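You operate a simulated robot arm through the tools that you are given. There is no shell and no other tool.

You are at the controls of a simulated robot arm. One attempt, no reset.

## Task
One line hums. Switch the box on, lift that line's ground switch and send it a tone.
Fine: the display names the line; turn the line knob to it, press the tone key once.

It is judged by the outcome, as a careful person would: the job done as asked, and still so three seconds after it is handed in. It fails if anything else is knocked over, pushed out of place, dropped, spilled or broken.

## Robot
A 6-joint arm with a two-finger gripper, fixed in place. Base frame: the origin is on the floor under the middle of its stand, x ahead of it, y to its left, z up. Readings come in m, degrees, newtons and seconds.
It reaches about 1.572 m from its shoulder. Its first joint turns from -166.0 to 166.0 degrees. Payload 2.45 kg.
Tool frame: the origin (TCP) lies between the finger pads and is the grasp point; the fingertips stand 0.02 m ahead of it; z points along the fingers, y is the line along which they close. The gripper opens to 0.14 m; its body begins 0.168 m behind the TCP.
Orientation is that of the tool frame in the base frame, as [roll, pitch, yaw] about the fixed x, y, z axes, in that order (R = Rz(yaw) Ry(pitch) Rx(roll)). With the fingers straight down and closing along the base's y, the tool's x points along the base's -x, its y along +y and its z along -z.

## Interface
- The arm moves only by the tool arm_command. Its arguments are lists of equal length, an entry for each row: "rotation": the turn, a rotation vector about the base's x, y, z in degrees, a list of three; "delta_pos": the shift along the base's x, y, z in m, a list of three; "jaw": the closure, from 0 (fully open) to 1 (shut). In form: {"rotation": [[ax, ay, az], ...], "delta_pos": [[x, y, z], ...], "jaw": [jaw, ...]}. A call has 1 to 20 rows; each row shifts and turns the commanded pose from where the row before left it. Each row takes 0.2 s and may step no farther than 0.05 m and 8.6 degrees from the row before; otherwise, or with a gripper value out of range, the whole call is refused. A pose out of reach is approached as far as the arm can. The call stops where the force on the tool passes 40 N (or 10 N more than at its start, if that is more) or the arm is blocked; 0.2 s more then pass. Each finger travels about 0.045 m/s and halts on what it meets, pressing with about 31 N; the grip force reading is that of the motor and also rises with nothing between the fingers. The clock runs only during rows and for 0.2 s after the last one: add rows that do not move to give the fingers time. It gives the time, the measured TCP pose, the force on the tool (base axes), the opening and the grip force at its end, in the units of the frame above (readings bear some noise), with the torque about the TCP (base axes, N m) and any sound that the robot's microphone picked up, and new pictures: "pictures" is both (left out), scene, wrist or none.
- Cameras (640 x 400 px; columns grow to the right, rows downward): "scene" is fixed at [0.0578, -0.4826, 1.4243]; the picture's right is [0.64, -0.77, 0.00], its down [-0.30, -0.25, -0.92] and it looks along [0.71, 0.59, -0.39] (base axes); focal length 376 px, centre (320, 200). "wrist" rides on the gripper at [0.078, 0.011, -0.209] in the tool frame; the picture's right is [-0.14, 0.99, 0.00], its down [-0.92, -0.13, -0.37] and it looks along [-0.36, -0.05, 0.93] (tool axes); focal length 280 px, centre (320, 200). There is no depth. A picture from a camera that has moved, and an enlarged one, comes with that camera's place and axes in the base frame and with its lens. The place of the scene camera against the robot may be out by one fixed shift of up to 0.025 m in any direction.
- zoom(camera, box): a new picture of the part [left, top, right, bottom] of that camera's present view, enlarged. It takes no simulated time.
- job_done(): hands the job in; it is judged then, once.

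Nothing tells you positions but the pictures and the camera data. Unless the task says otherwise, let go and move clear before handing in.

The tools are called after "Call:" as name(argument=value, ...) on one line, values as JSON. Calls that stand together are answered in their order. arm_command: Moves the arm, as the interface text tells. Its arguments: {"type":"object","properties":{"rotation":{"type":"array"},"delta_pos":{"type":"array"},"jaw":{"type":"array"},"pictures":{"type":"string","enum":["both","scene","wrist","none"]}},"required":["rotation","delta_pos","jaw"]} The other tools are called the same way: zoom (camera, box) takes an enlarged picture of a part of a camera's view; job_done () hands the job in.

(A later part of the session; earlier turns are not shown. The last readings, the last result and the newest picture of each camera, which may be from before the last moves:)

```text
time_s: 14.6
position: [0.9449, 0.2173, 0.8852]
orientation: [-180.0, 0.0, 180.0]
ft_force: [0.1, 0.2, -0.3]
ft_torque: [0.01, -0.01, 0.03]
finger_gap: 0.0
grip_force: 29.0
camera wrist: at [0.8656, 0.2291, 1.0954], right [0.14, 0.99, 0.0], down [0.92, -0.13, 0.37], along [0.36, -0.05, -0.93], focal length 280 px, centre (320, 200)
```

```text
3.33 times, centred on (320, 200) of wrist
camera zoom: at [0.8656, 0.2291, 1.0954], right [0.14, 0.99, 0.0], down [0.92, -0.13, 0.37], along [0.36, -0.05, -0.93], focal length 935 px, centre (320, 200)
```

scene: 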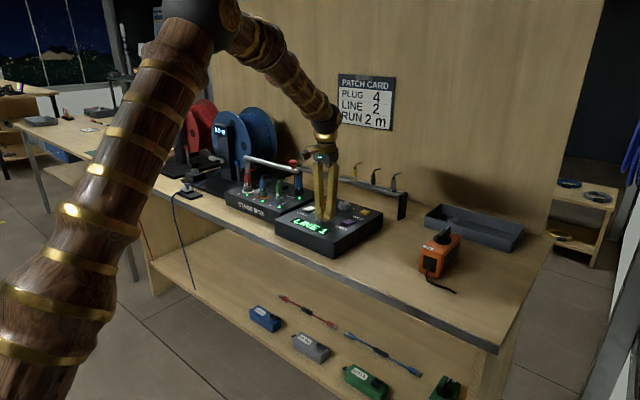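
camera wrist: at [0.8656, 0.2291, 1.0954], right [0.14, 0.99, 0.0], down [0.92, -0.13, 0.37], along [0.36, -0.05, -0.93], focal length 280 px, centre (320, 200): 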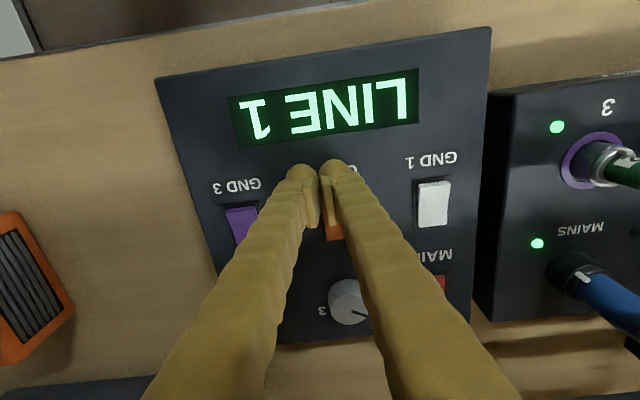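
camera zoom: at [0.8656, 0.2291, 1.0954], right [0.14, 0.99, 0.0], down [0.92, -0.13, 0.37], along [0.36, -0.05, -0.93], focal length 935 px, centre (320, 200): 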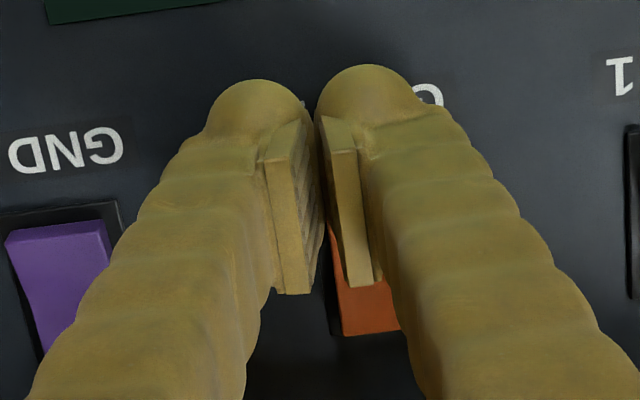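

The display now shows "LINE 1": the hum is cleared, GND 2 is flipped and the knob is on 1. I'll lift, open the jaw partway (gap about 0.075), pre-turn the wrist +30° and hover over the knob to check the centering.

Call:
arm_command(rotation=[[0, 0, 0], [0, 0, 0], [0, 0, 0], [0, 0, 7.5], [0, 0, 7.5], [0, 0, 7.5], [0, 0, 7.5], [0, 0, 0], [0, 0, 0], [0, 0, 0]], delta_pos=[[0, 0, 0.02], [0, 0, 0.045], [0, 0, 0.045], [0.0404, 0.0046, 0], [0.0404, 0.0046, 0], [0.0404, 0.0045, 0], [0, 0, 0], [0, 0, -0.04], [0, 0, 0], [0, 0, 0]], jaw=[1, 1, 0.8, 0.46, 0.46, 0.46, 0.46, 0.46, 0.46, 0.46], pictures="both")

Call:
zoom(camera="wrist", box=[230, 120, 410, 270])

Call:
zoom(camera="scene", box=[280, 170, 376, 240])

```text
time_s: 16.8
position: [1.0643, 0.2331, 0.9558]
orientation: [179.9, 0.0, -150.0]
ft_force: [-0.5, -0.9, 0.5]
ft_torque: [0.01, 0.01, 0.05]
finger_gap: 0.0754
grip_force: 0.1
camera wrist: at [0.9907, 0.2034, 1.1647], right [-0.38, 0.93, 0.0], down [0.86, 0.35, 0.37], along [0.34, 0.14, -0.93], focal length 280 px, centre (320, 200)
```

scene: 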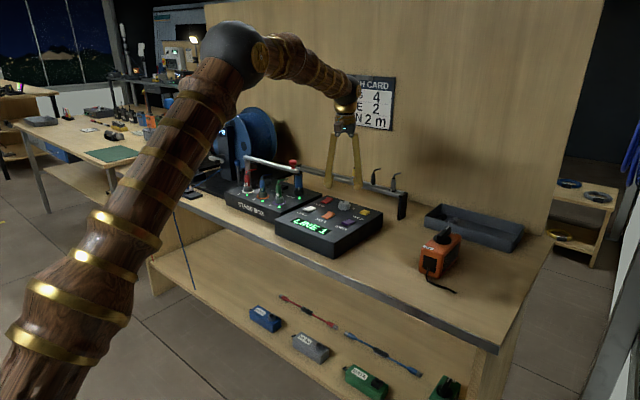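
wrist: 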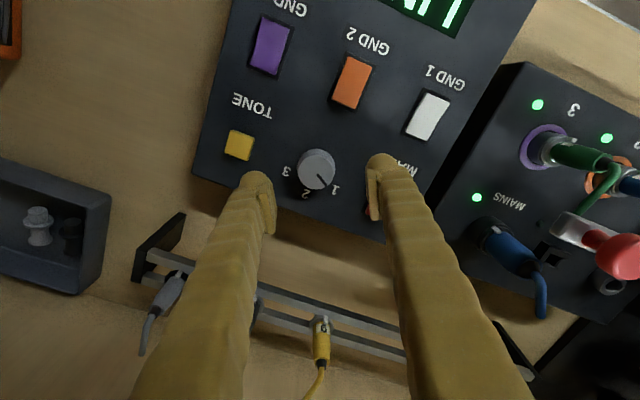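

```text
2.67 times, centred on (320, 195) of wrist
camera zoom: at [0.9907, 0.2034, 1.1647], right [-0.38, 0.93, 0.0], down [0.86, 0.35, 0.37], along [0.34, 0.14, -0.93], focal length 748 px, centre (320, 213)
```

zoom: 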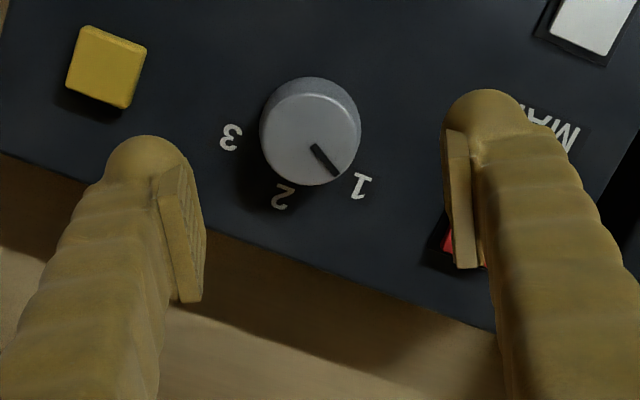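

```text
5.71 times, centred on (328, 205) of scene
camera zoom: at [0.0578, -0.4826, 1.4243], right [0.64, -0.77, 0.0], down [-0.3, -0.25, -0.92], along [0.71, 0.59, -0.39], focal length 2149 px, centre (274, 171)
```

zoom: 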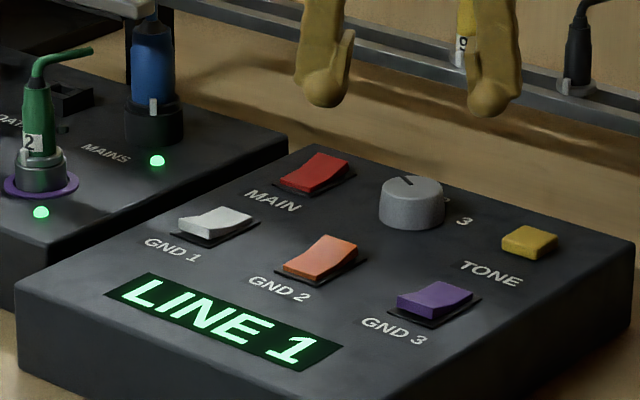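

GND 2 has clearly flipped and the display shows LINE 1. The knob looks a few millimetres off the jaw's centre line, so I'll measure it more closely.

Call:
zoom(camera="wrist", box=[284, 140, 348, 200])

Call:
zoom(camera="wrist", box=[240, 140, 400, 240])

```text
6.67 times, centred on (316, 170) of wrist
camera zoom: at [0.9907, 0.2034, 1.1647], right [-0.38, 0.93, 0.0], down [0.86, 0.35, 0.37], along [0.34, 0.14, -0.93], focal length 1869 px, centre (347, 400)
```

zoom: 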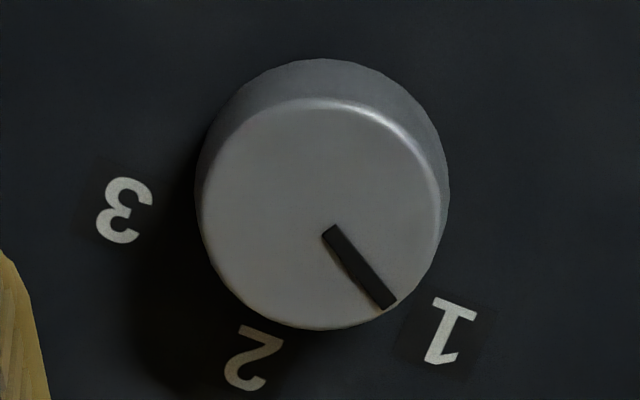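

```text
4.00 times, centred on (320, 190) of wrist
camera zoom: at [0.9907, 0.2034, 1.1647], right [-0.38, 0.93, 0.0], down [0.86, 0.35, 0.37], along [0.34, 0.14, -0.93], focal length 1122 px, centre (320, 240)
```

zoom: 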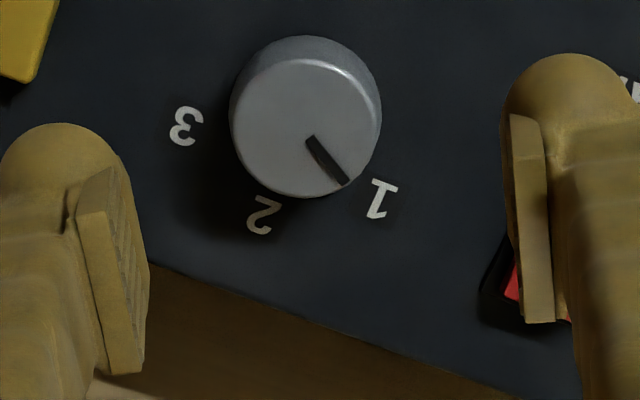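

The knob sits about 4 mm to one side of the jaw centre. I'll correct by (+2.5, −3.3) mm, narrow the gap to about 56 mm so the fingers clear MAIN and TONE, and lower to just above the knob top.

Call:
arm_command(rotation=[[0, 0, 0], [0, 0, 0], [0, 0, 0], [0, 0, 0]], delta_pos=[[0.0025, -0.0033, 0], [0, 0, -0.02], [0, 0, -0.02], [0, 0, 0]], jaw=[0.6, 0.6, 0.6, 0.6], pictures="both")

Call:
zoom(camera="wrist", box=[240, 140, 400, 240])

Call:
zoom(camera="scene", box=[304, 170, 384, 220])

```text
time_s: 17.8
position: [1.066, 0.2269, 0.9172]
orientation: [179.9, 0.0, -150.0]
ft_force: [-0.5, 0.4, -0.4]
ft_torque: [0.02, 0.03, 0.03]
finger_gap: 0.0561
grip_force: 0.1
camera wrist: at [0.9931, 0.1987, 1.1253], right [-0.38, 0.93, 0.0], down [0.86, 0.35, 0.37], along [0.34, 0.14, -0.93], focal length 280 px, centre (320, 200)
```

scene: 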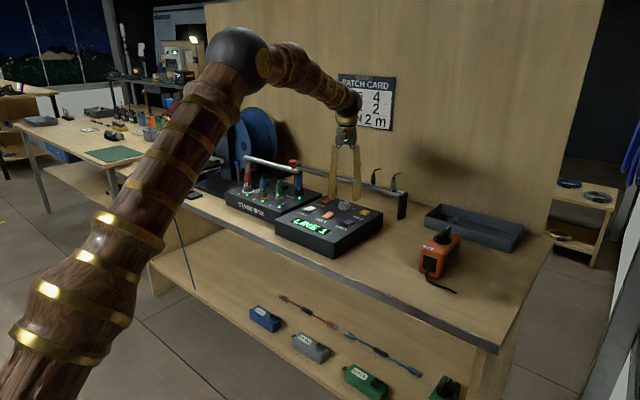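
wrist: 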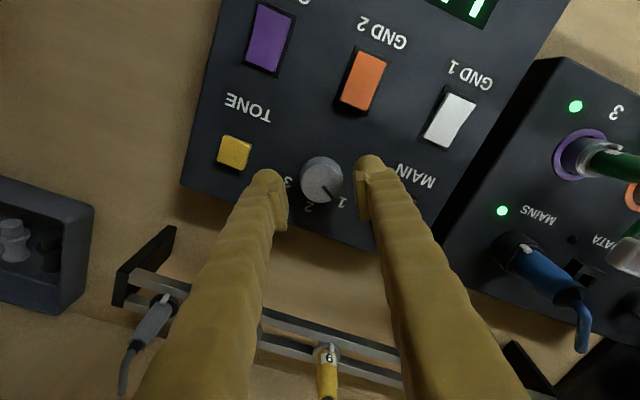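

```text
4.00 times, centred on (320, 190) of wrist
camera zoom: at [0.9931, 0.1987, 1.1253], right [-0.38, 0.93, 0.0], down [0.86, 0.35, 0.37], along [0.34, 0.14, -0.93], focal length 1122 px, centre (320, 240)
```

zoom: 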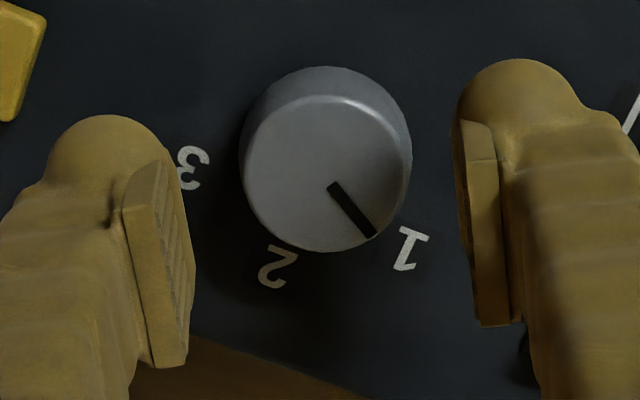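

```text
8.00 times, centred on (344, 195) of scene
camera zoom: at [0.0578, -0.4826, 1.4243], right [0.64, -0.77, 0.0], down [-0.3, -0.25, -0.92], along [0.71, 0.59, -0.39], focal length 3008 px, centre (128, 240)
```

zoom: 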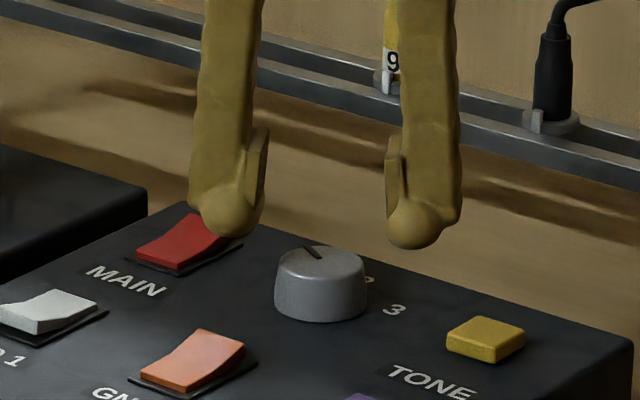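

The knob is now within about 1.5 mm of centre. I'll nudge it and lower the fingers around the knob to TCP z≈0.886.

Call:
arm_command(rotation=[[0, 0, 0], [0, 0, 0], [0, 0, 0], [0, 0, 0], [0, 0, 0]], delta_pos=[[-0.0005, 0.0014, 0], [0, 0, -0.012], [0, 0, -0.012], [0, 0, -0.007], [0, 0, 0]], jaw=[0.6, 0.6, 0.6, 0.6, 0.6], pictures="both")

Call:
zoom(camera="wrist", box=[240, 140, 400, 240])

Call:
zoom(camera="scene", box=[304, 170, 384, 220])

```text
time_s: 19.0
position: [1.0672, 0.2284, 0.8867]
orientation: [180.0, 0.0, -150.0]
ft_force: [-0.2, 0.3, 0.8]
ft_torque: [0.02, 0.02, 0.01]
finger_gap: 0.0557
grip_force: 0.1
camera wrist: at [0.9939, 0.2001, 1.0948], right [-0.38, 0.93, 0.0], down [0.86, 0.35, 0.37], along [0.34, 0.14, -0.93], focal length 280 px, centre (320, 200)
```

scene: 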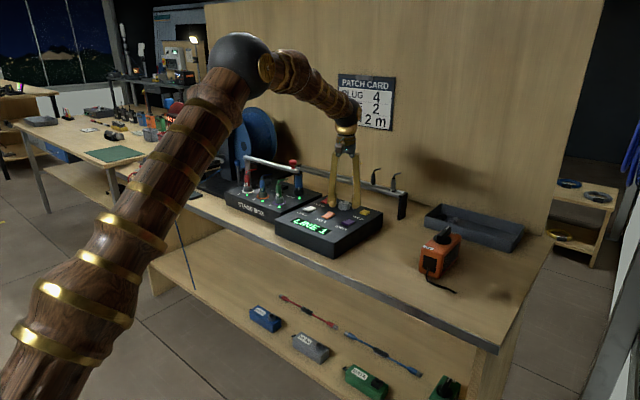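
wrist: 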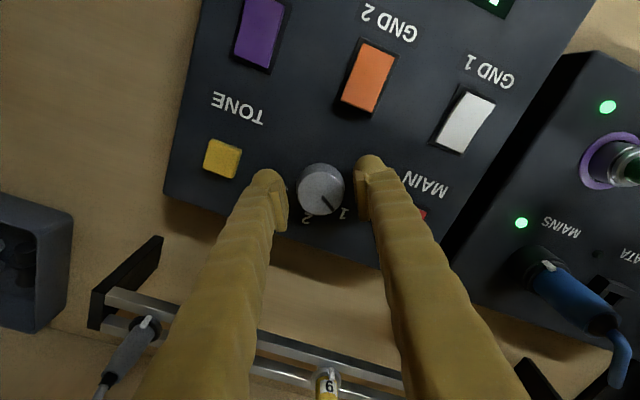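

```text
4.00 times, centred on (320, 190) of wrist
camera zoom: at [0.9939, 0.2001, 1.0948], right [-0.38, 0.93, 0.0], down [0.86, 0.35, 0.37], along [0.34, 0.14, -0.93], focal length 1122 px, centre (320, 240)
```

zoom: 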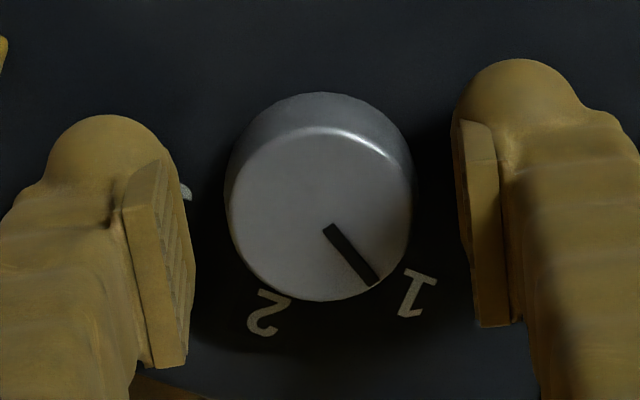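

```text
8.00 times, centred on (344, 195) of scene
camera zoom: at [0.0578, -0.4826, 1.4243], right [0.64, -0.77, 0.0], down [-0.3, -0.25, -0.92], along [0.71, 0.59, -0.39], focal length 3008 px, centre (128, 240)
```

zoom: 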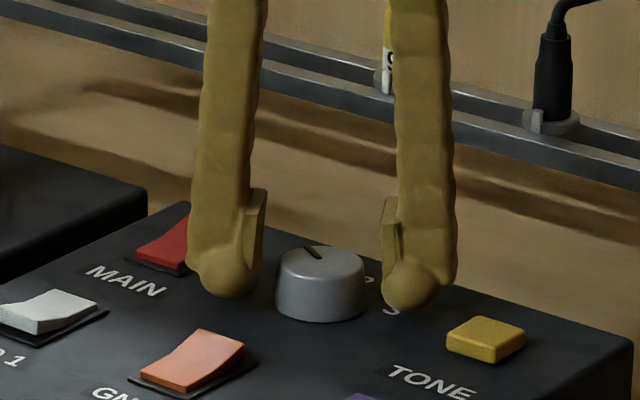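

The knob is centred between the pads. I'll lower 3 mm more for a better overlap and close gently in stages, watching gap and force.

Call:
arm_command(rotation=[[0, 0, 0], [0, 0, 0], [0, 0, 0], [0, 0, 0], [0, 0, 0]], delta_pos=[[0, 0, -0.0015], [0, 0, -0.0015], [0, 0, 0], [0, 0, 0], [0, 0, 0]], jaw=[0.6, 0.6, 0.68, 0.7, 0.7], pictures="both")

Call:
zoom(camera="wrist", box=[240, 140, 400, 240])

Call:
zoom(camera="scene", box=[312, 180, 376, 220])

```text
time_s: 20.2
position: [1.0665, 0.2287, 0.8823]
orientation: [-180.0, 0.0, -149.9]
ft_force: [0.0, 1.7, 1.3]
ft_torque: [0.0, -0.03, -0.01]
finger_gap: 0.0423
grip_force: 0.0
camera wrist: at [0.9937, 0.1997, 1.0922], right [-0.38, 0.93, 0.0], down [0.86, 0.35, 0.37], along [0.34, 0.14, -0.93], focal length 280 px, centre (320, 200)
```

scene: 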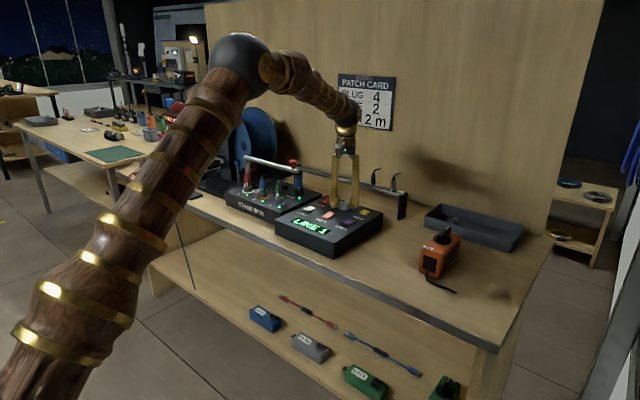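
wrist: 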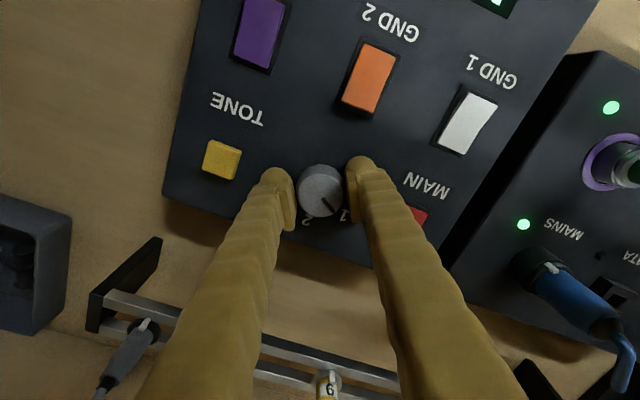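

```text
4.00 times, centred on (320, 190) of wrist
camera zoom: at [0.9937, 0.1997, 1.0922], right [-0.38, 0.93, 0.0], down [0.86, 0.35, 0.37], along [0.34, 0.14, -0.93], focal length 1122 px, centre (320, 240)
```

zoom: 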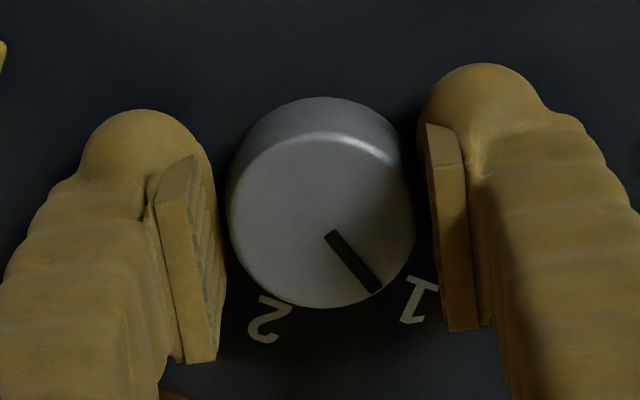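

```text
10.00 times, centred on (344, 200) of scene
camera zoom: at [0.0578, -0.4826, 1.4243], right [0.64, -0.77, 0.0], down [-0.3, -0.25, -0.92], along [0.71, 0.59, -0.39], focal length 3760 px, centre (80, 200)
```

zoom: 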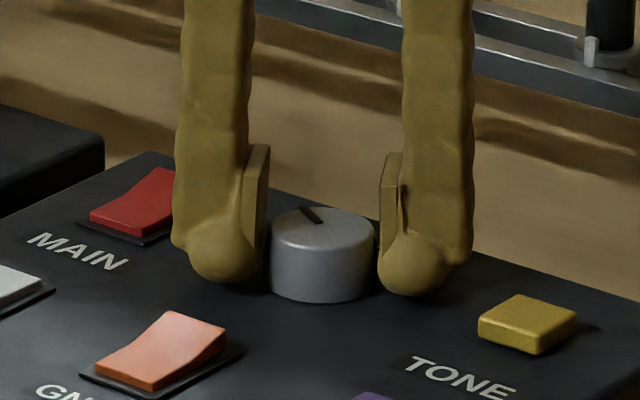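

Call:
arm_command(rotation=[[0, 0, 0], [0, 0, 0], [0, 0, 0]], delta_pos=[[0, 0, 0], [0, 0, 0], [0, 0, 0]], jaw=[0.715, 0.725, 0.725], pictures="none")

```text
time_s: 21.0
position: [1.0677, 0.2286, 0.8833]
orientation: [-180.0, -0.1, -150.0]
ft_force: [-1.8, 2.3, 0.3]
ft_torque: [0.02, 0.02, 0.01]
finger_gap: 0.04
grip_force: 0.5
```

One finger is touching first with a side force of about 3 N, so I'll nudge toward that side to balance it before gripping.

Call:
arm_command(rotation=[[0, 0, 0], [0, 0, 0]], delta_pos=[[-0.0004, 0.0006, 0], [0, 0, 0]], jaw=[0.725, 0.725], pictures="wrist")

Call:
zoom(camera="wrist", box=[240, 140, 400, 240])

```text
time_s: 21.6
position: [1.0677, 0.2283, 0.8839]
orientation: [180.0, 0.0, -150.0]
ft_force: [0.2, -2.6, 1.2]
ft_torque: [-0.03, -0.05, -0.03]
finger_gap: 0.0399
grip_force: 0.7
camera wrist: at [0.9934, 0.2003, 1.0919], right [-0.38, 0.93, 0.0], down [0.86, 0.35, 0.37], along [0.34, 0.14, -0.93], focal length 280 px, centre (320, 200)
```

wrist: 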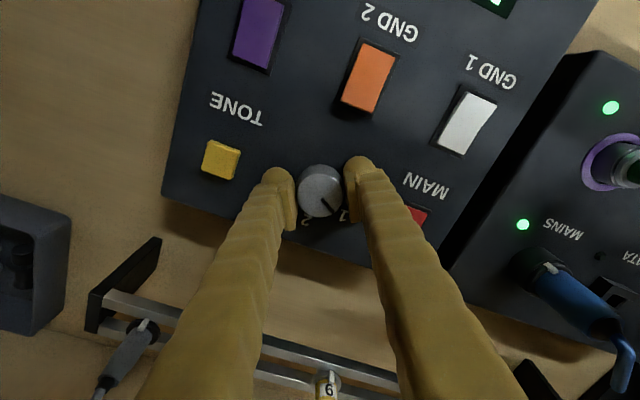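

```text
4.00 times, centred on (320, 190) of wrist
camera zoom: at [0.9934, 0.2003, 1.0919], right [-0.38, 0.93, 0.0], down [0.86, 0.35, 0.37], along [0.34, 0.14, -0.93], focal length 1122 px, centre (320, 240)
```

zoom: 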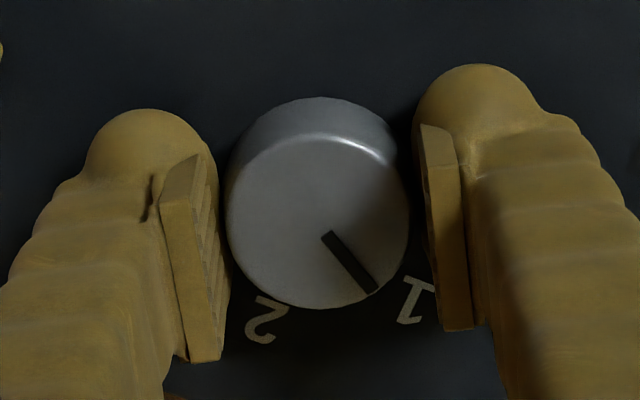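

The side force flipped sign, so the centre lies in between. I'll step half way back and tighten the grip a little.

Call:
arm_command(rotation=[[0, 0, 0], [0, 0, 0], [0, 0, 0]], delta_pos=[[0.0002, -0.0003, 0], [0, 0, 0], [0, 0, 0]], jaw=[0.725, 0.74, 0.74], pictures="none")

```text
time_s: 22.4
position: [1.0666, 0.2294, 0.8827]
orientation: [-180.0, 0.0, -149.9]
ft_force: [-3.4, -0.2, -0.8]
ft_torque: [-0.05, 0.05, 0.03]
finger_gap: 0.0385
grip_force: 39.1
```

The grip is firm at about 39 N with only a small side force. I'll turn the first 15° clockwise (toward 2) and check.

Call:
arm_command(rotation=[[0, 0, -7.5], [0, 0, -7.5], [0, 0, 0]], delta_pos=[[0, 0, 0], [0, 0, 0], [0, 0, 0]], jaw=[0.74, 0.74, 0.74], pictures="both")

Call:
zoom(camera="wrist", box=[240, 140, 400, 240])

Call:
zoom(camera="scene", box=[280, 180, 376, 240])

```text
time_s: 23.2
position: [1.0664, 0.2297, 0.8834]
orientation: [180.0, 0.0, -165.0]
ft_force: [-7.6, 11.0, -4.3]
ft_torque: [0.07, 0.07, -0.03]
finger_gap: 0.038
grip_force: 45.2
camera wrist: at [0.9885, 0.2202, 1.0919], right [-0.12, 0.99, 0.0], down [0.92, 0.11, 0.37], along [0.37, 0.05, -0.93], focal length 280 px, centre (320, 200)
```

scene: 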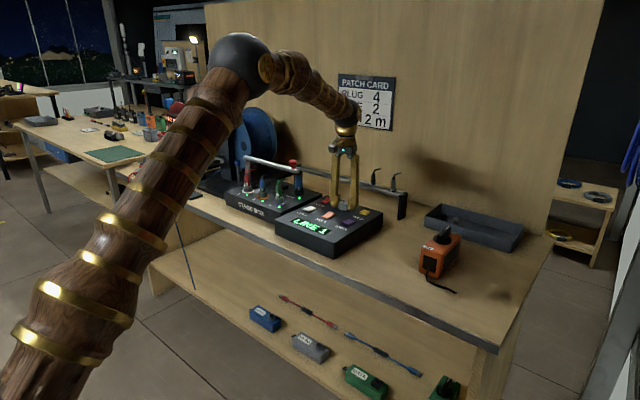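
wrist: 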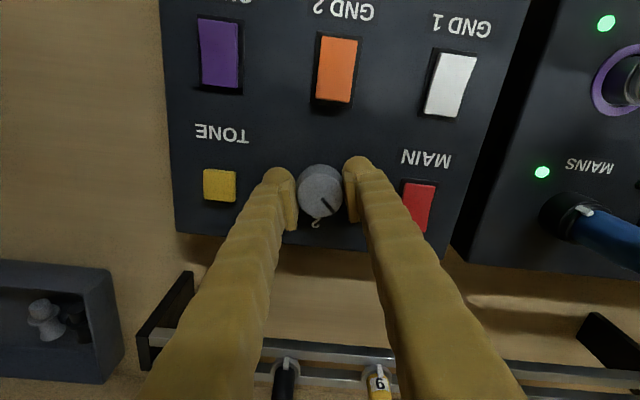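

```text
4.00 times, centred on (320, 190) of wrist
camera zoom: at [0.9885, 0.2202, 1.0919], right [-0.12, 0.99, 0.0], down [0.92, 0.11, 0.37], along [0.37, 0.05, -0.93], focal length 1122 px, centre (320, 240)
```

zoom: 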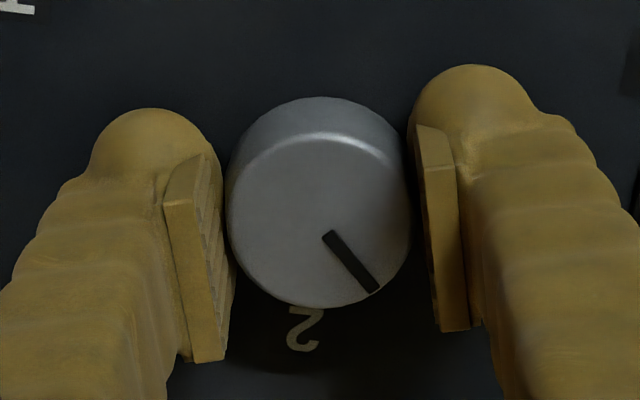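

```text
6.67 times, centred on (328, 210) of scene
camera zoom: at [0.0578, -0.4826, 1.4243], right [0.64, -0.77, 0.0], down [-0.3, -0.25, -0.92], along [0.71, 0.59, -0.39], focal length 2507 px, centre (267, 133)
```

zoom: 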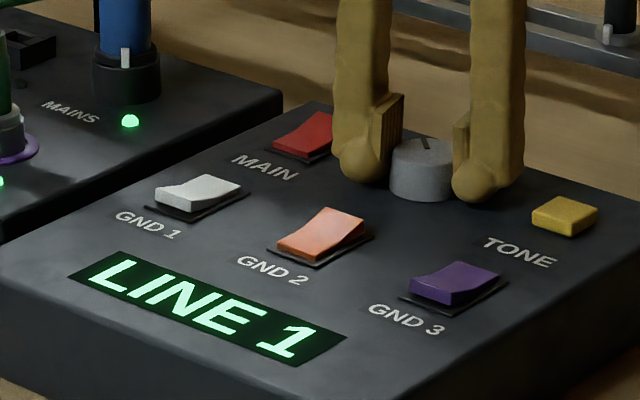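

The knob is turning with the jaw (15° so far), but side force has risen to about 13 N. I'll relieve it with a small shift before going on.

Call:
arm_command(rotation=[[0, 0, 0], [0, 0, 0]], delta_pos=[[-0.0005, 0.0007, 0], [0, 0, 0]], jaw=[0.74, 0.74], pictures="none")

```text
time_s: 23.8
position: [1.0658, 0.2297, 0.8825]
orientation: [180.0, -0.1, -165.0]
ft_force: [-1.0, 7.8, -4.2]
ft_torque: [0.11, -0.04, 0.0]
finger_gap: 0.0381
grip_force: 44.7
```

Call:
arm_command(rotation=[[0, 0, 0], [0, 0, 0]], delta_pos=[[-0.0001, 0.001, -0.0003], [0, 0, 0]], jaw=[0.74, 0.74], pictures="none")

```text
time_s: 24.4
position: [1.0678, 0.2309, 0.8839]
orientation: [-180.0, -0.1, -164.9]
ft_force: [5.4, -7.3, 0.8]
ft_torque: [-0.08, -0.03, 0.01]
finger_gap: 0.0382
grip_force: 44.8
```

Call:
arm_command(rotation=[[0, 0, 0], [0, 0, -7.5], [0, 0, 0]], delta_pos=[[0.0003, -0.0005, 0], [0, 0, 0], [0, 0, 0]], jaw=[0.74, 0.74, 0.74], pictures="none")

```text
time_s: 25.2
position: [1.0684, 0.2291, 0.8837]
orientation: [179.9, 0.0, -172.7]
ft_force: [6.0, -11.8, 2.8]
ft_torque: [-0.14, -0.1, 0.0]
finger_gap: 0.0382
grip_force: 45.0
```

Call:
arm_command(rotation=[[0, 0, 0], [0, 0, 0]], delta_pos=[[0.0004, -0.0007, 0.0002], [0, 0, 0]], jaw=[0.74, 0.74], pictures="both")

Call:
zoom(camera="wrist", box=[240, 140, 400, 240])

Call:
zoom(camera="scene", box=[280, 180, 376, 240])

```text
time_s: 25.8
position: [1.0673, 0.2295, 0.8839]
orientation: [180.0, 0.0, -172.5]
ft_force: [-2.9, 2.4, 10.2]
ft_torque: [0.02, 0.14, -0.02]
finger_gap: 0.0381
grip_force: 45.0
camera wrist: at [0.9877, 0.2306, 1.092], right [0.01, 1.0, 0.0], down [0.93, -0.01, 0.37], along [0.37, 0.0, -0.93], focal length 280 px, centre (320, 200)
```

scene: 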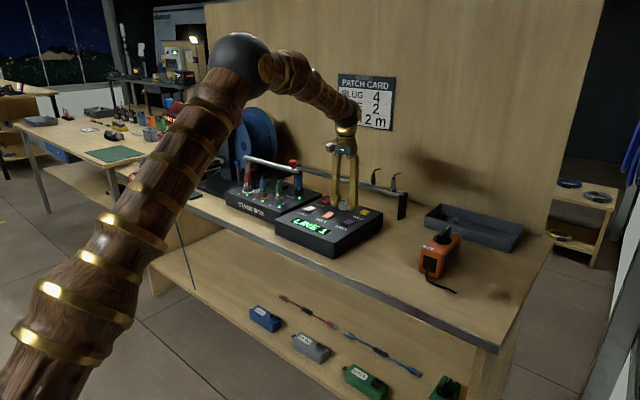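
wrist: 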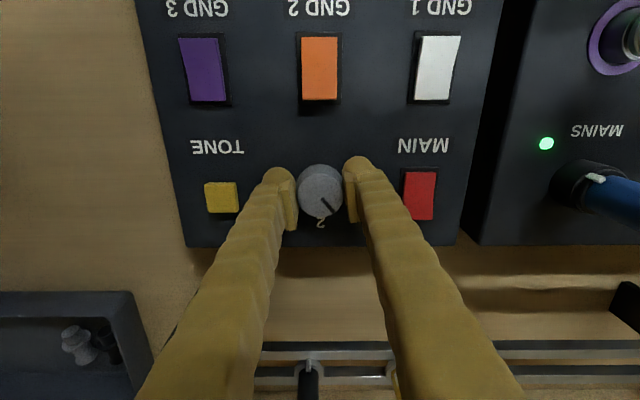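

```text
4.00 times, centred on (320, 190) of wrist
camera zoom: at [0.9877, 0.2306, 1.092], right [0.01, 1.0, 0.0], down [0.93, -0.01, 0.37], along [0.37, 0.0, -0.93], focal length 1122 px, centre (320, 240)
```

zoom: 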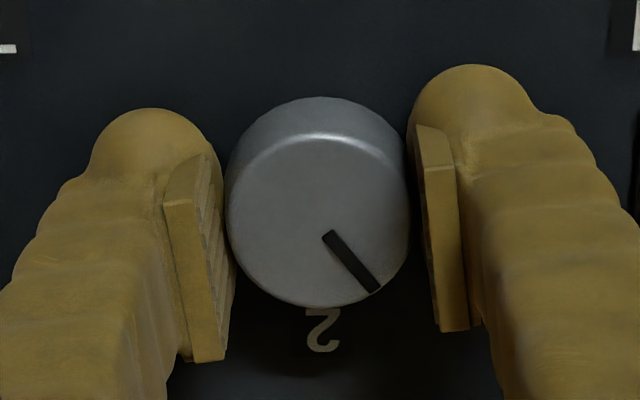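

```text
6.67 times, centred on (328, 210) of scene
camera zoom: at [0.0578, -0.4826, 1.4243], right [0.64, -0.77, 0.0], down [-0.3, -0.25, -0.92], along [0.71, 0.59, -0.39], focal length 2507 px, centre (267, 133)
```

zoom: 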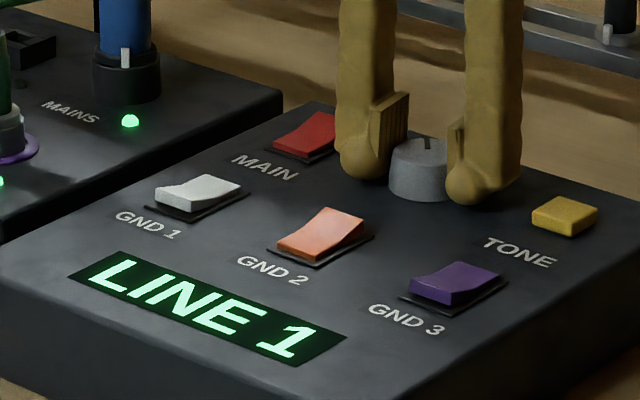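

Now at 22.5°, knob following and the box not moving. I'll ease the grip slightly and keep turning.

Call:
arm_command(rotation=[[0, 0, 0], [0, 0, -7.5], [0, 0, -7.5], [0, 0, 0]], delta_pos=[[0, 0, 0], [0, 0, 0], [0, 0, 0], [0, 0, 0]], jaw=[0.734, 0.734, 0.734, 0.734], pictures="wrist")

Call:
zoom(camera="wrist", box=[240, 140, 400, 240])

```text
time_s: 26.8
position: [1.0673, 0.2297, 0.8817]
orientation: [180.0, 0.1, 172.4]
ft_force: [-1.5, 16.6, -5.7]
ft_torque: [0.17, 0.02, 0.03]
finger_gap: 0.0386
grip_force: 45.1
camera wrist: at [0.9905, 0.2514, 1.0909], right [0.27, 0.96, 0.0], down [0.9, -0.25, 0.37], along [0.35, -0.1, -0.93], focal length 280 px, centre (320, 200)
```

wrist: 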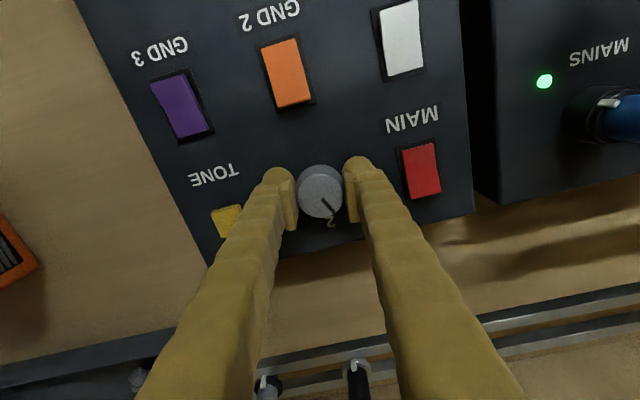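

```text
4.00 times, centred on (320, 190) of wrist
camera zoom: at [0.9905, 0.2514, 1.0909], right [0.27, 0.96, 0.0], down [0.9, -0.25, 0.37], along [0.35, -0.1, -0.93], focal length 1122 px, centre (320, 240)
```

zoom: 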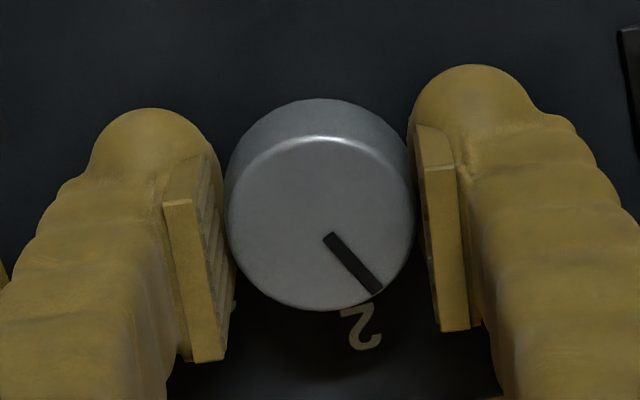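

37.5° done. I'll relieve the y side force with a small shift and continue.

Call:
arm_command(rotation=[[0, 0, 0], [0, 0, -7.5], [0, 0, 0]], delta_pos=[[0, 0.0008, -0.0002], [0, 0, 0], [0, 0, 0]], jaw=[0.734, 0.734, 0.734], pictures="none")

```text
time_s: 27.6
position: [1.0679, 0.2275, 0.8835]
orientation: [-180.0, 0.1, 165.0]
ft_force: [1.4, 4.8, -1.0]
ft_torque: [0.1, 0.01, -0.01]
finger_gap: 0.0407
grip_force: 2.4
```

The gap and grip force changed suddenly; the knob may have clicked over. I'll look.

Call:
arm_command(rotation=[[0, 0, 0]], delta_pos=[[0, 0, 0]], jaw=[0.734], pictures="both")

Call:
zoom(camera="wrist", box=[240, 140, 400, 240])

Call:
zoom(camera="scene", box=[280, 180, 376, 240])

```text
time_s: 28.0
position: [1.0671, 0.2302, 0.8843]
orientation: [179.9, 0.0, 165.0]
ft_force: [1.9, 3.6, 0.9]
ft_torque: [0.08, 0.01, -0.05]
finger_gap: 0.0397
grip_force: 1.8
camera wrist: at [0.9939, 0.2612, 1.0915], right [0.39, 0.92, 0.0], down [0.86, -0.36, 0.37], along [0.34, -0.14, -0.93], focal length 280 px, centre (320, 200)
```

scene: 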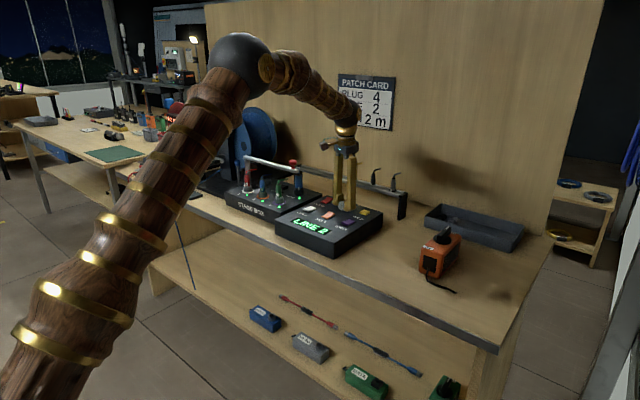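
wrist: 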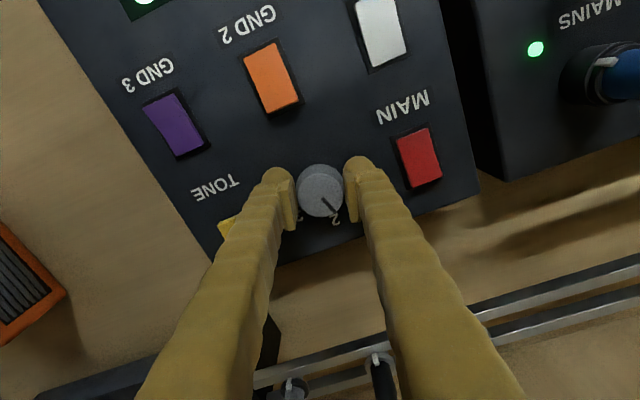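

```text
4.00 times, centred on (320, 190) of wrist
camera zoom: at [0.9939, 0.2612, 1.0915], right [0.39, 0.92, 0.0], down [0.86, -0.36, 0.37], along [0.34, -0.14, -0.93], focal length 1122 px, centre (320, 240)
```

zoom: 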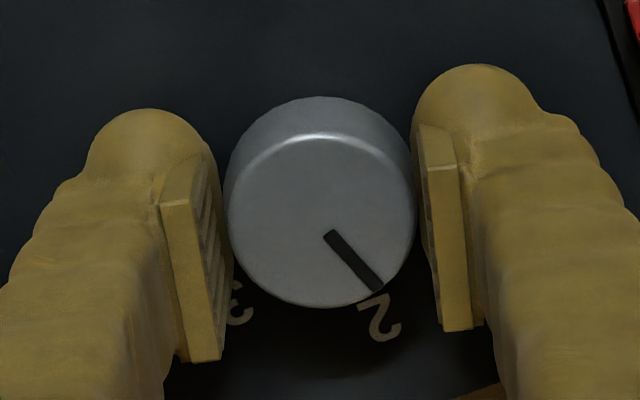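

```text
6.67 times, centred on (328, 210) of scene
camera zoom: at [0.0578, -0.4826, 1.4243], right [0.64, -0.77, 0.0], down [-0.3, -0.25, -0.92], along [0.71, 0.59, -0.39], focal length 2507 px, centre (267, 133)
```

zoom: 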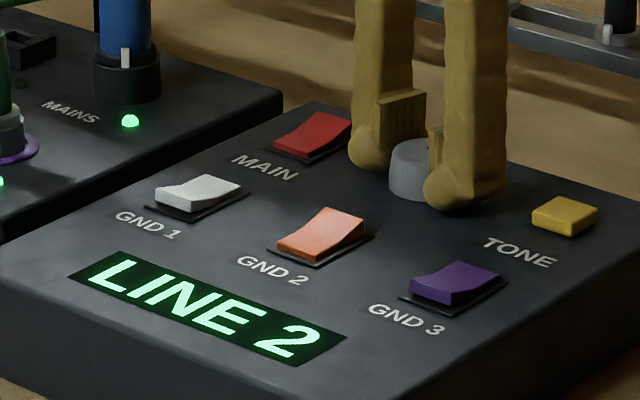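

The display now reads LINE 2 at 45° of turn. I'll re-tighten slightly and finish the last 15° so the pointer sits squarely on 2.

Call:
arm_command(rotation=[[0, 0, 0], [0, 0, -5], [0, 0, -5], [0, 0, -5], [0, 0, 0]], delta_pos=[[0, 0.0002, 0], [0, 0, 0], [0, 0, 0], [0, 0, 0], [0, 0, 0]], jaw=[0.738, 0.738, 0.738, 0.738, 0.738], pictures="both")

Call:
zoom(camera="wrist", box=[240, 140, 400, 240])

Call:
zoom(camera="scene", box=[280, 180, 376, 240])

```text
time_s: 29.2
position: [1.0664, 0.2307, 0.8812]
orientation: [-179.9, 0.1, 150.0]
ft_force: [-2.0, -2.7, -0.3]
ft_torque: [-0.04, -0.01, -0.02]
finger_gap: 0.0395
grip_force: 1.8
camera wrist: at [1.0041, 0.2799, 1.091], right [0.61, 0.79, 0.0], down [0.73, -0.57, 0.37], along [0.29, -0.23, -0.93], focal length 280 px, centre (320, 200)
```

scene: 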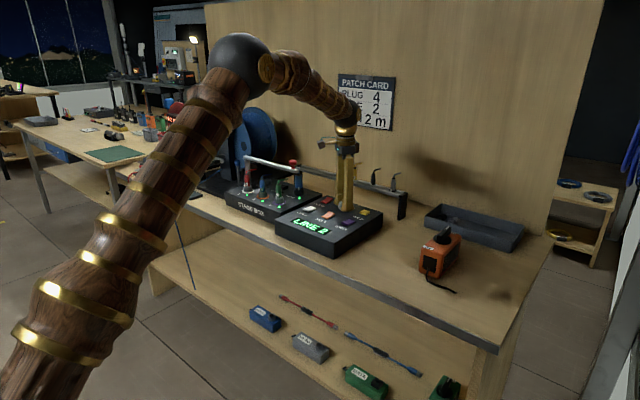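
wrist: 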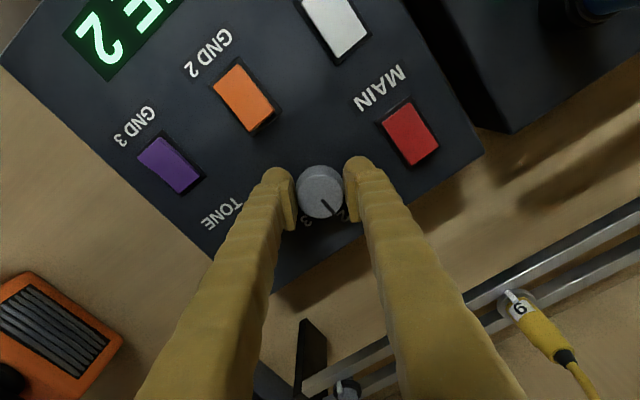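

```text
4.00 times, centred on (320, 190) of wrist
camera zoom: at [1.0041, 0.2799, 1.091], right [0.61, 0.79, 0.0], down [0.73, -0.57, 0.37], along [0.29, -0.23, -0.93], focal length 1122 px, centre (320, 240)
```

zoom: 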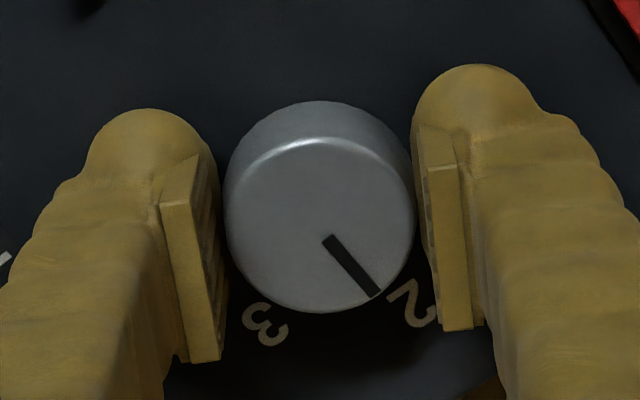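

```text
6.67 times, centred on (328, 210) of scene
camera zoom: at [0.0578, -0.4826, 1.4243], right [0.64, -0.77, 0.0], down [-0.3, -0.25, -0.92], along [0.71, 0.59, -0.39], focal length 2507 px, centre (267, 133)
```

zoom: 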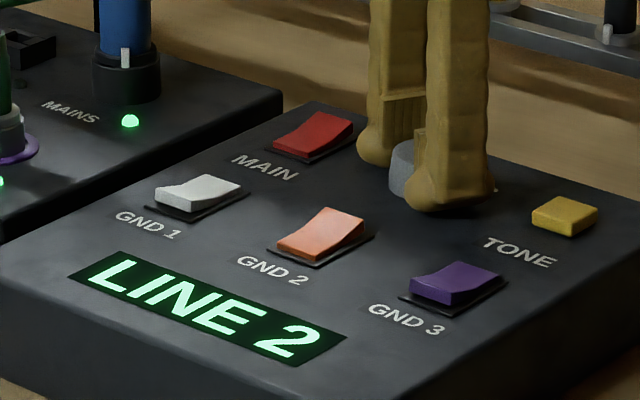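

The pointer is on 2 and the display reads LINE 2. I'll open the fingers, lift straight up and check that the setting holds.

Call:
arm_command(rotation=[[0, 0, 0], [0, 0, 0], [0, 0, 0], [0, 0, 0], [0, 0, 0], [0, 0, 0]], delta_pos=[[0, 0, 0], [0, 0, 0], [0, 0, 0.02], [0, 0, 0.04], [0, 0, 0.045], [0, 0, 0]], jaw=[0.65, 0.6, 0.6, 0.6, 0.6, 0.6], pictures="both")

Call:
zoom(camera="scene", box=[280, 180, 376, 240])

Call:
zoom(camera="wrist", box=[220, 100, 420, 225])

```text
time_s: 30.6
position: [1.0685, 0.23, 0.9884]
orientation: [-180.0, 0.0, 150.0]
ft_force: [0.5, 0.4, -0.4]
ft_torque: [0.02, 0.01, 0.03]
finger_gap: 0.0559
grip_force: 0.2
camera wrist: at [1.0051, 0.2789, 1.1967], right [0.61, 0.79, 0.0], down [0.73, -0.57, 0.37], along [0.29, -0.23, -0.93], focal length 280 px, centre (320, 200)
```

scene: 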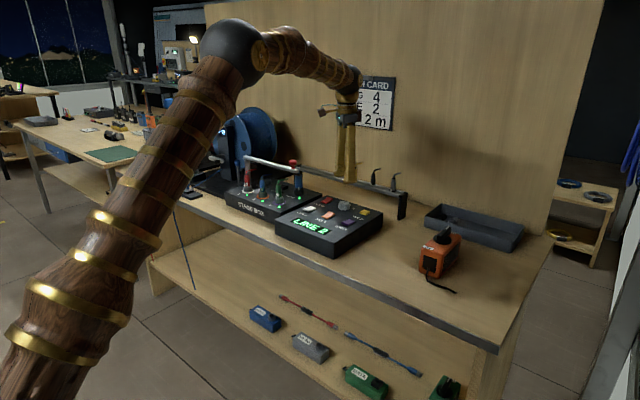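
wrist: 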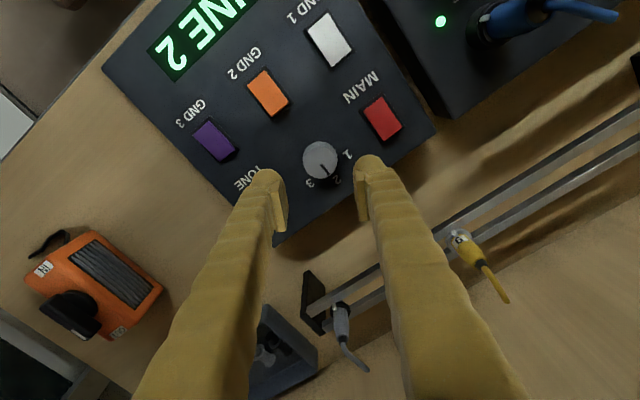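

```text
6.67 times, centred on (328, 210) of scene
camera zoom: at [0.0578, -0.4826, 1.4243], right [0.64, -0.77, 0.0], down [-0.3, -0.25, -0.92], along [0.71, 0.59, -0.39], focal length 2507 px, centre (267, 133)
```

zoom: 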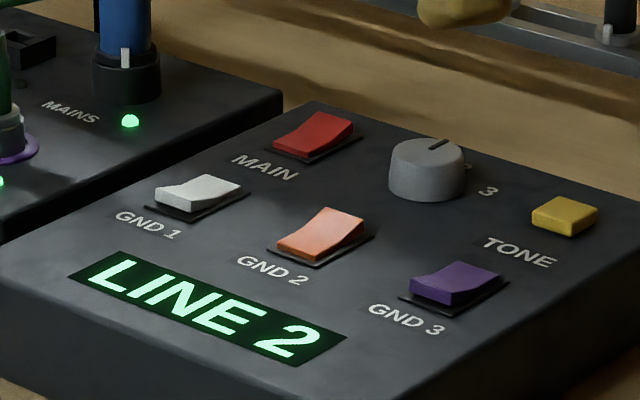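

```text
3.20 times, centred on (320, 162) of wrist
camera zoom: at [1.0051, 0.2789, 1.1967], right [0.61, 0.79, 0.0], down [0.73, -0.57, 0.37], along [0.29, -0.23, -0.93], focal length 897 px, centre (320, 320)
```

zoom: 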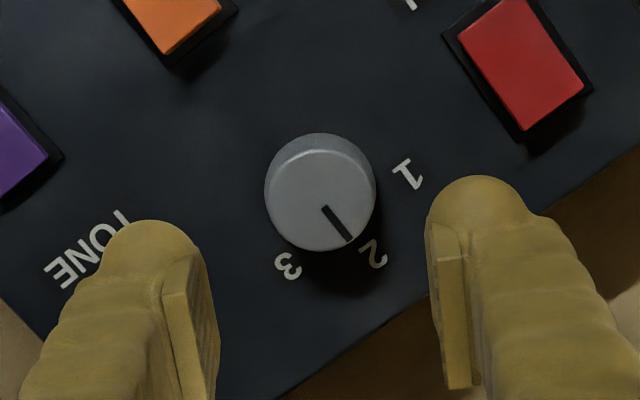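

LINE 2 holds with the pointer on 2, and the box hasn't moved. Next I'll close the fingers, turn the wrist back to straight and go above the TONE key, with the +y finger over its centre.

Call:
arm_command(rotation=[[0, 0, 7.5], [0, 0, 7.5], [0, 0, 7.5], [0, 0, 7.5], [0, 0, 0], [0, 0, 0], [0, 0, 0]], delta_pos=[[0.0011, -0.0246, 0], [0.0011, -0.0246, 0], [0.0011, -0.0246, 0], [0.0011, -0.0246, 0], [0, 0, -0.04], [0, 0, -0.03], [0, 0, 0]], jaw=[0.7, 0.85, 1, 1, 1, 1, 1], pictures="both")

Call:
zoom(camera="scene", box=[320, 170, 400, 220])

Call:
zoom(camera="wrist", box=[240, 120, 400, 220])

```text
time_s: 32.2
position: [1.0708, 0.1343, 0.9161]
orientation: [-180.0, 0.0, -180.0]
ft_force: [0.3, -1.1, 0.7]
ft_torque: [0.01, 0.01, 0.01]
finger_gap: 0.0
grip_force: 29.2
camera wrist: at [0.9934, 0.1457, 1.125], right [0.14, 0.99, 0.0], down [0.92, -0.13, 0.37], along [0.37, -0.05, -0.93], focal length 280 px, centre (320, 200)
```

scene: 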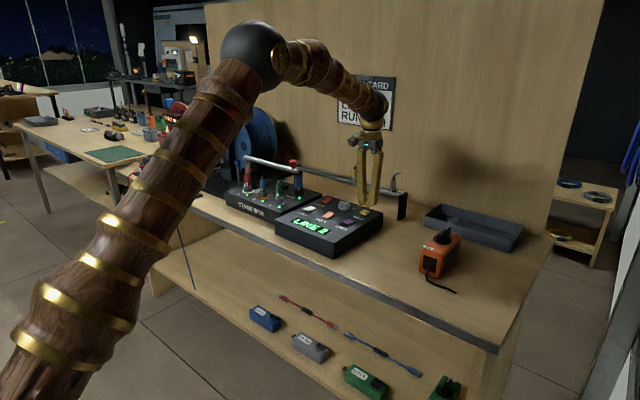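
wrist: 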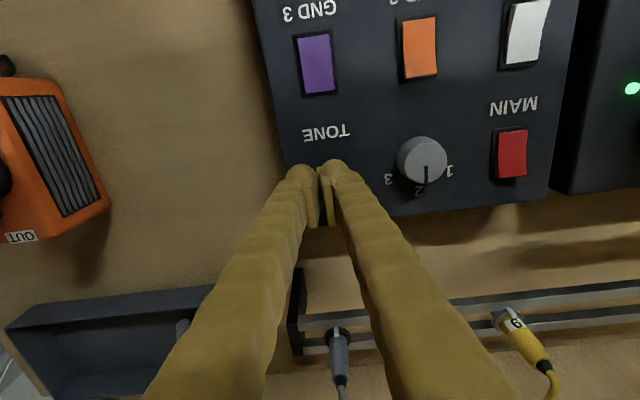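

```text
8.00 times, centred on (360, 195) of scene
camera zoom: at [0.0578, -0.4826, 1.4243], right [0.64, -0.77, 0.0], down [-0.3, -0.25, -0.92], along [0.71, 0.59, -0.39], focal length 3008 px, centre (0, 240)
```

zoom: 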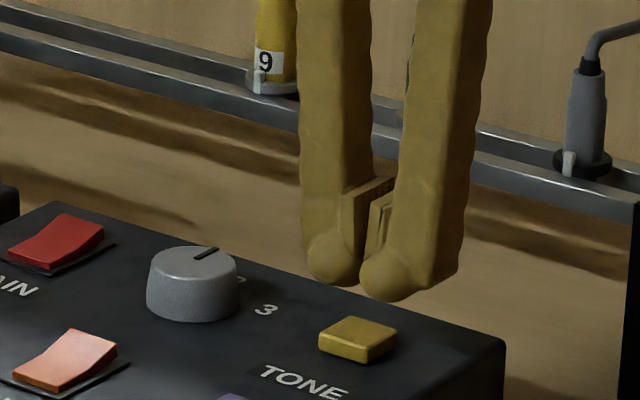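

```text
4.00 times, centred on (320, 170) of wrist
camera zoom: at [0.9934, 0.1457, 1.125], right [0.14, 0.99, 0.0], down [0.92, -0.13, 0.37], along [0.37, -0.05, -0.93], focal length 1122 px, centre (320, 320)
```

zoom: 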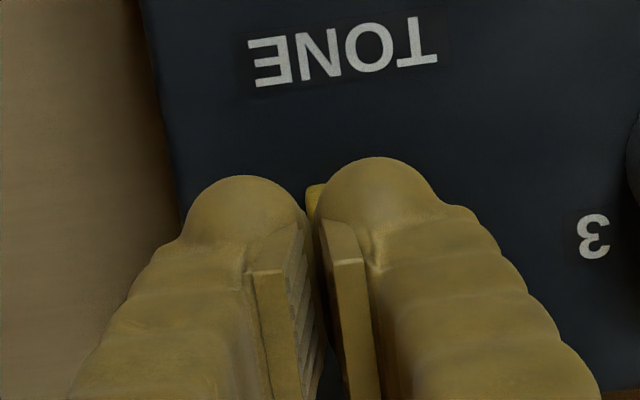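

Alignment is good: the +y finger is over the key, within about 2 mm. I'll trim y and approach the key slowly.

Call:
arm_command(rotation=[[0, 0, 0], [0, 0, 0], [0, 0, 0], [0, 0, 0], [0, 0, 0]], delta_pos=[[0.0005, -0.0015, -0.01], [0, 0, -0.01], [0, 0, -0.002], [0, 0, -0.001], [0, 0, 0]], jaw=[1, 1, 1, 1, 1], pictures="scene")

Call:
zoom(camera="scene", box=[320, 170, 400, 220])

```text
time_s: 33.4
position: [1.0724, 0.1321, 0.8936]
orientation: [179.9, 0.0, -180.0]
ft_force: [0.0, -0.4, 0.7]
ft_torque: [0.0, 0.0, -0.01]
finger_gap: 0.0
grip_force: 29.9
```

scene: 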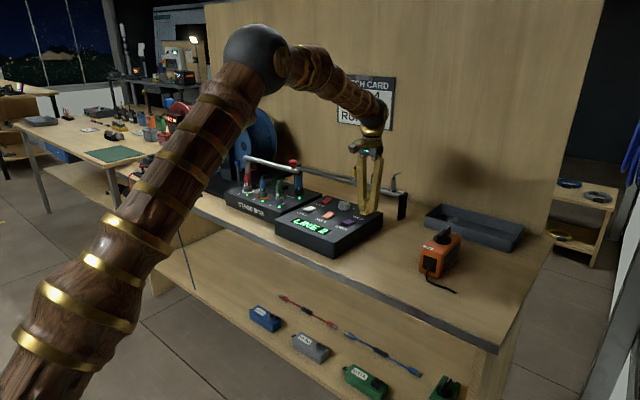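

```text
8.00 times, centred on (360, 195) of scene
camera zoom: at [0.0578, -0.4826, 1.4243], right [0.64, -0.77, 0.0], down [-0.3, -0.25, -0.92], along [0.71, 0.59, -0.39], focal length 3008 px, centre (0, 240)
```

zoom: 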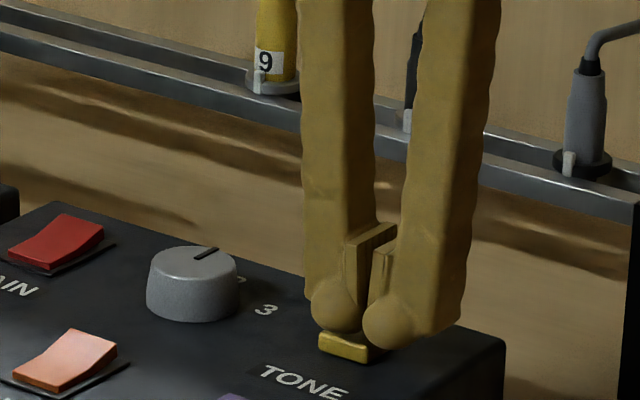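

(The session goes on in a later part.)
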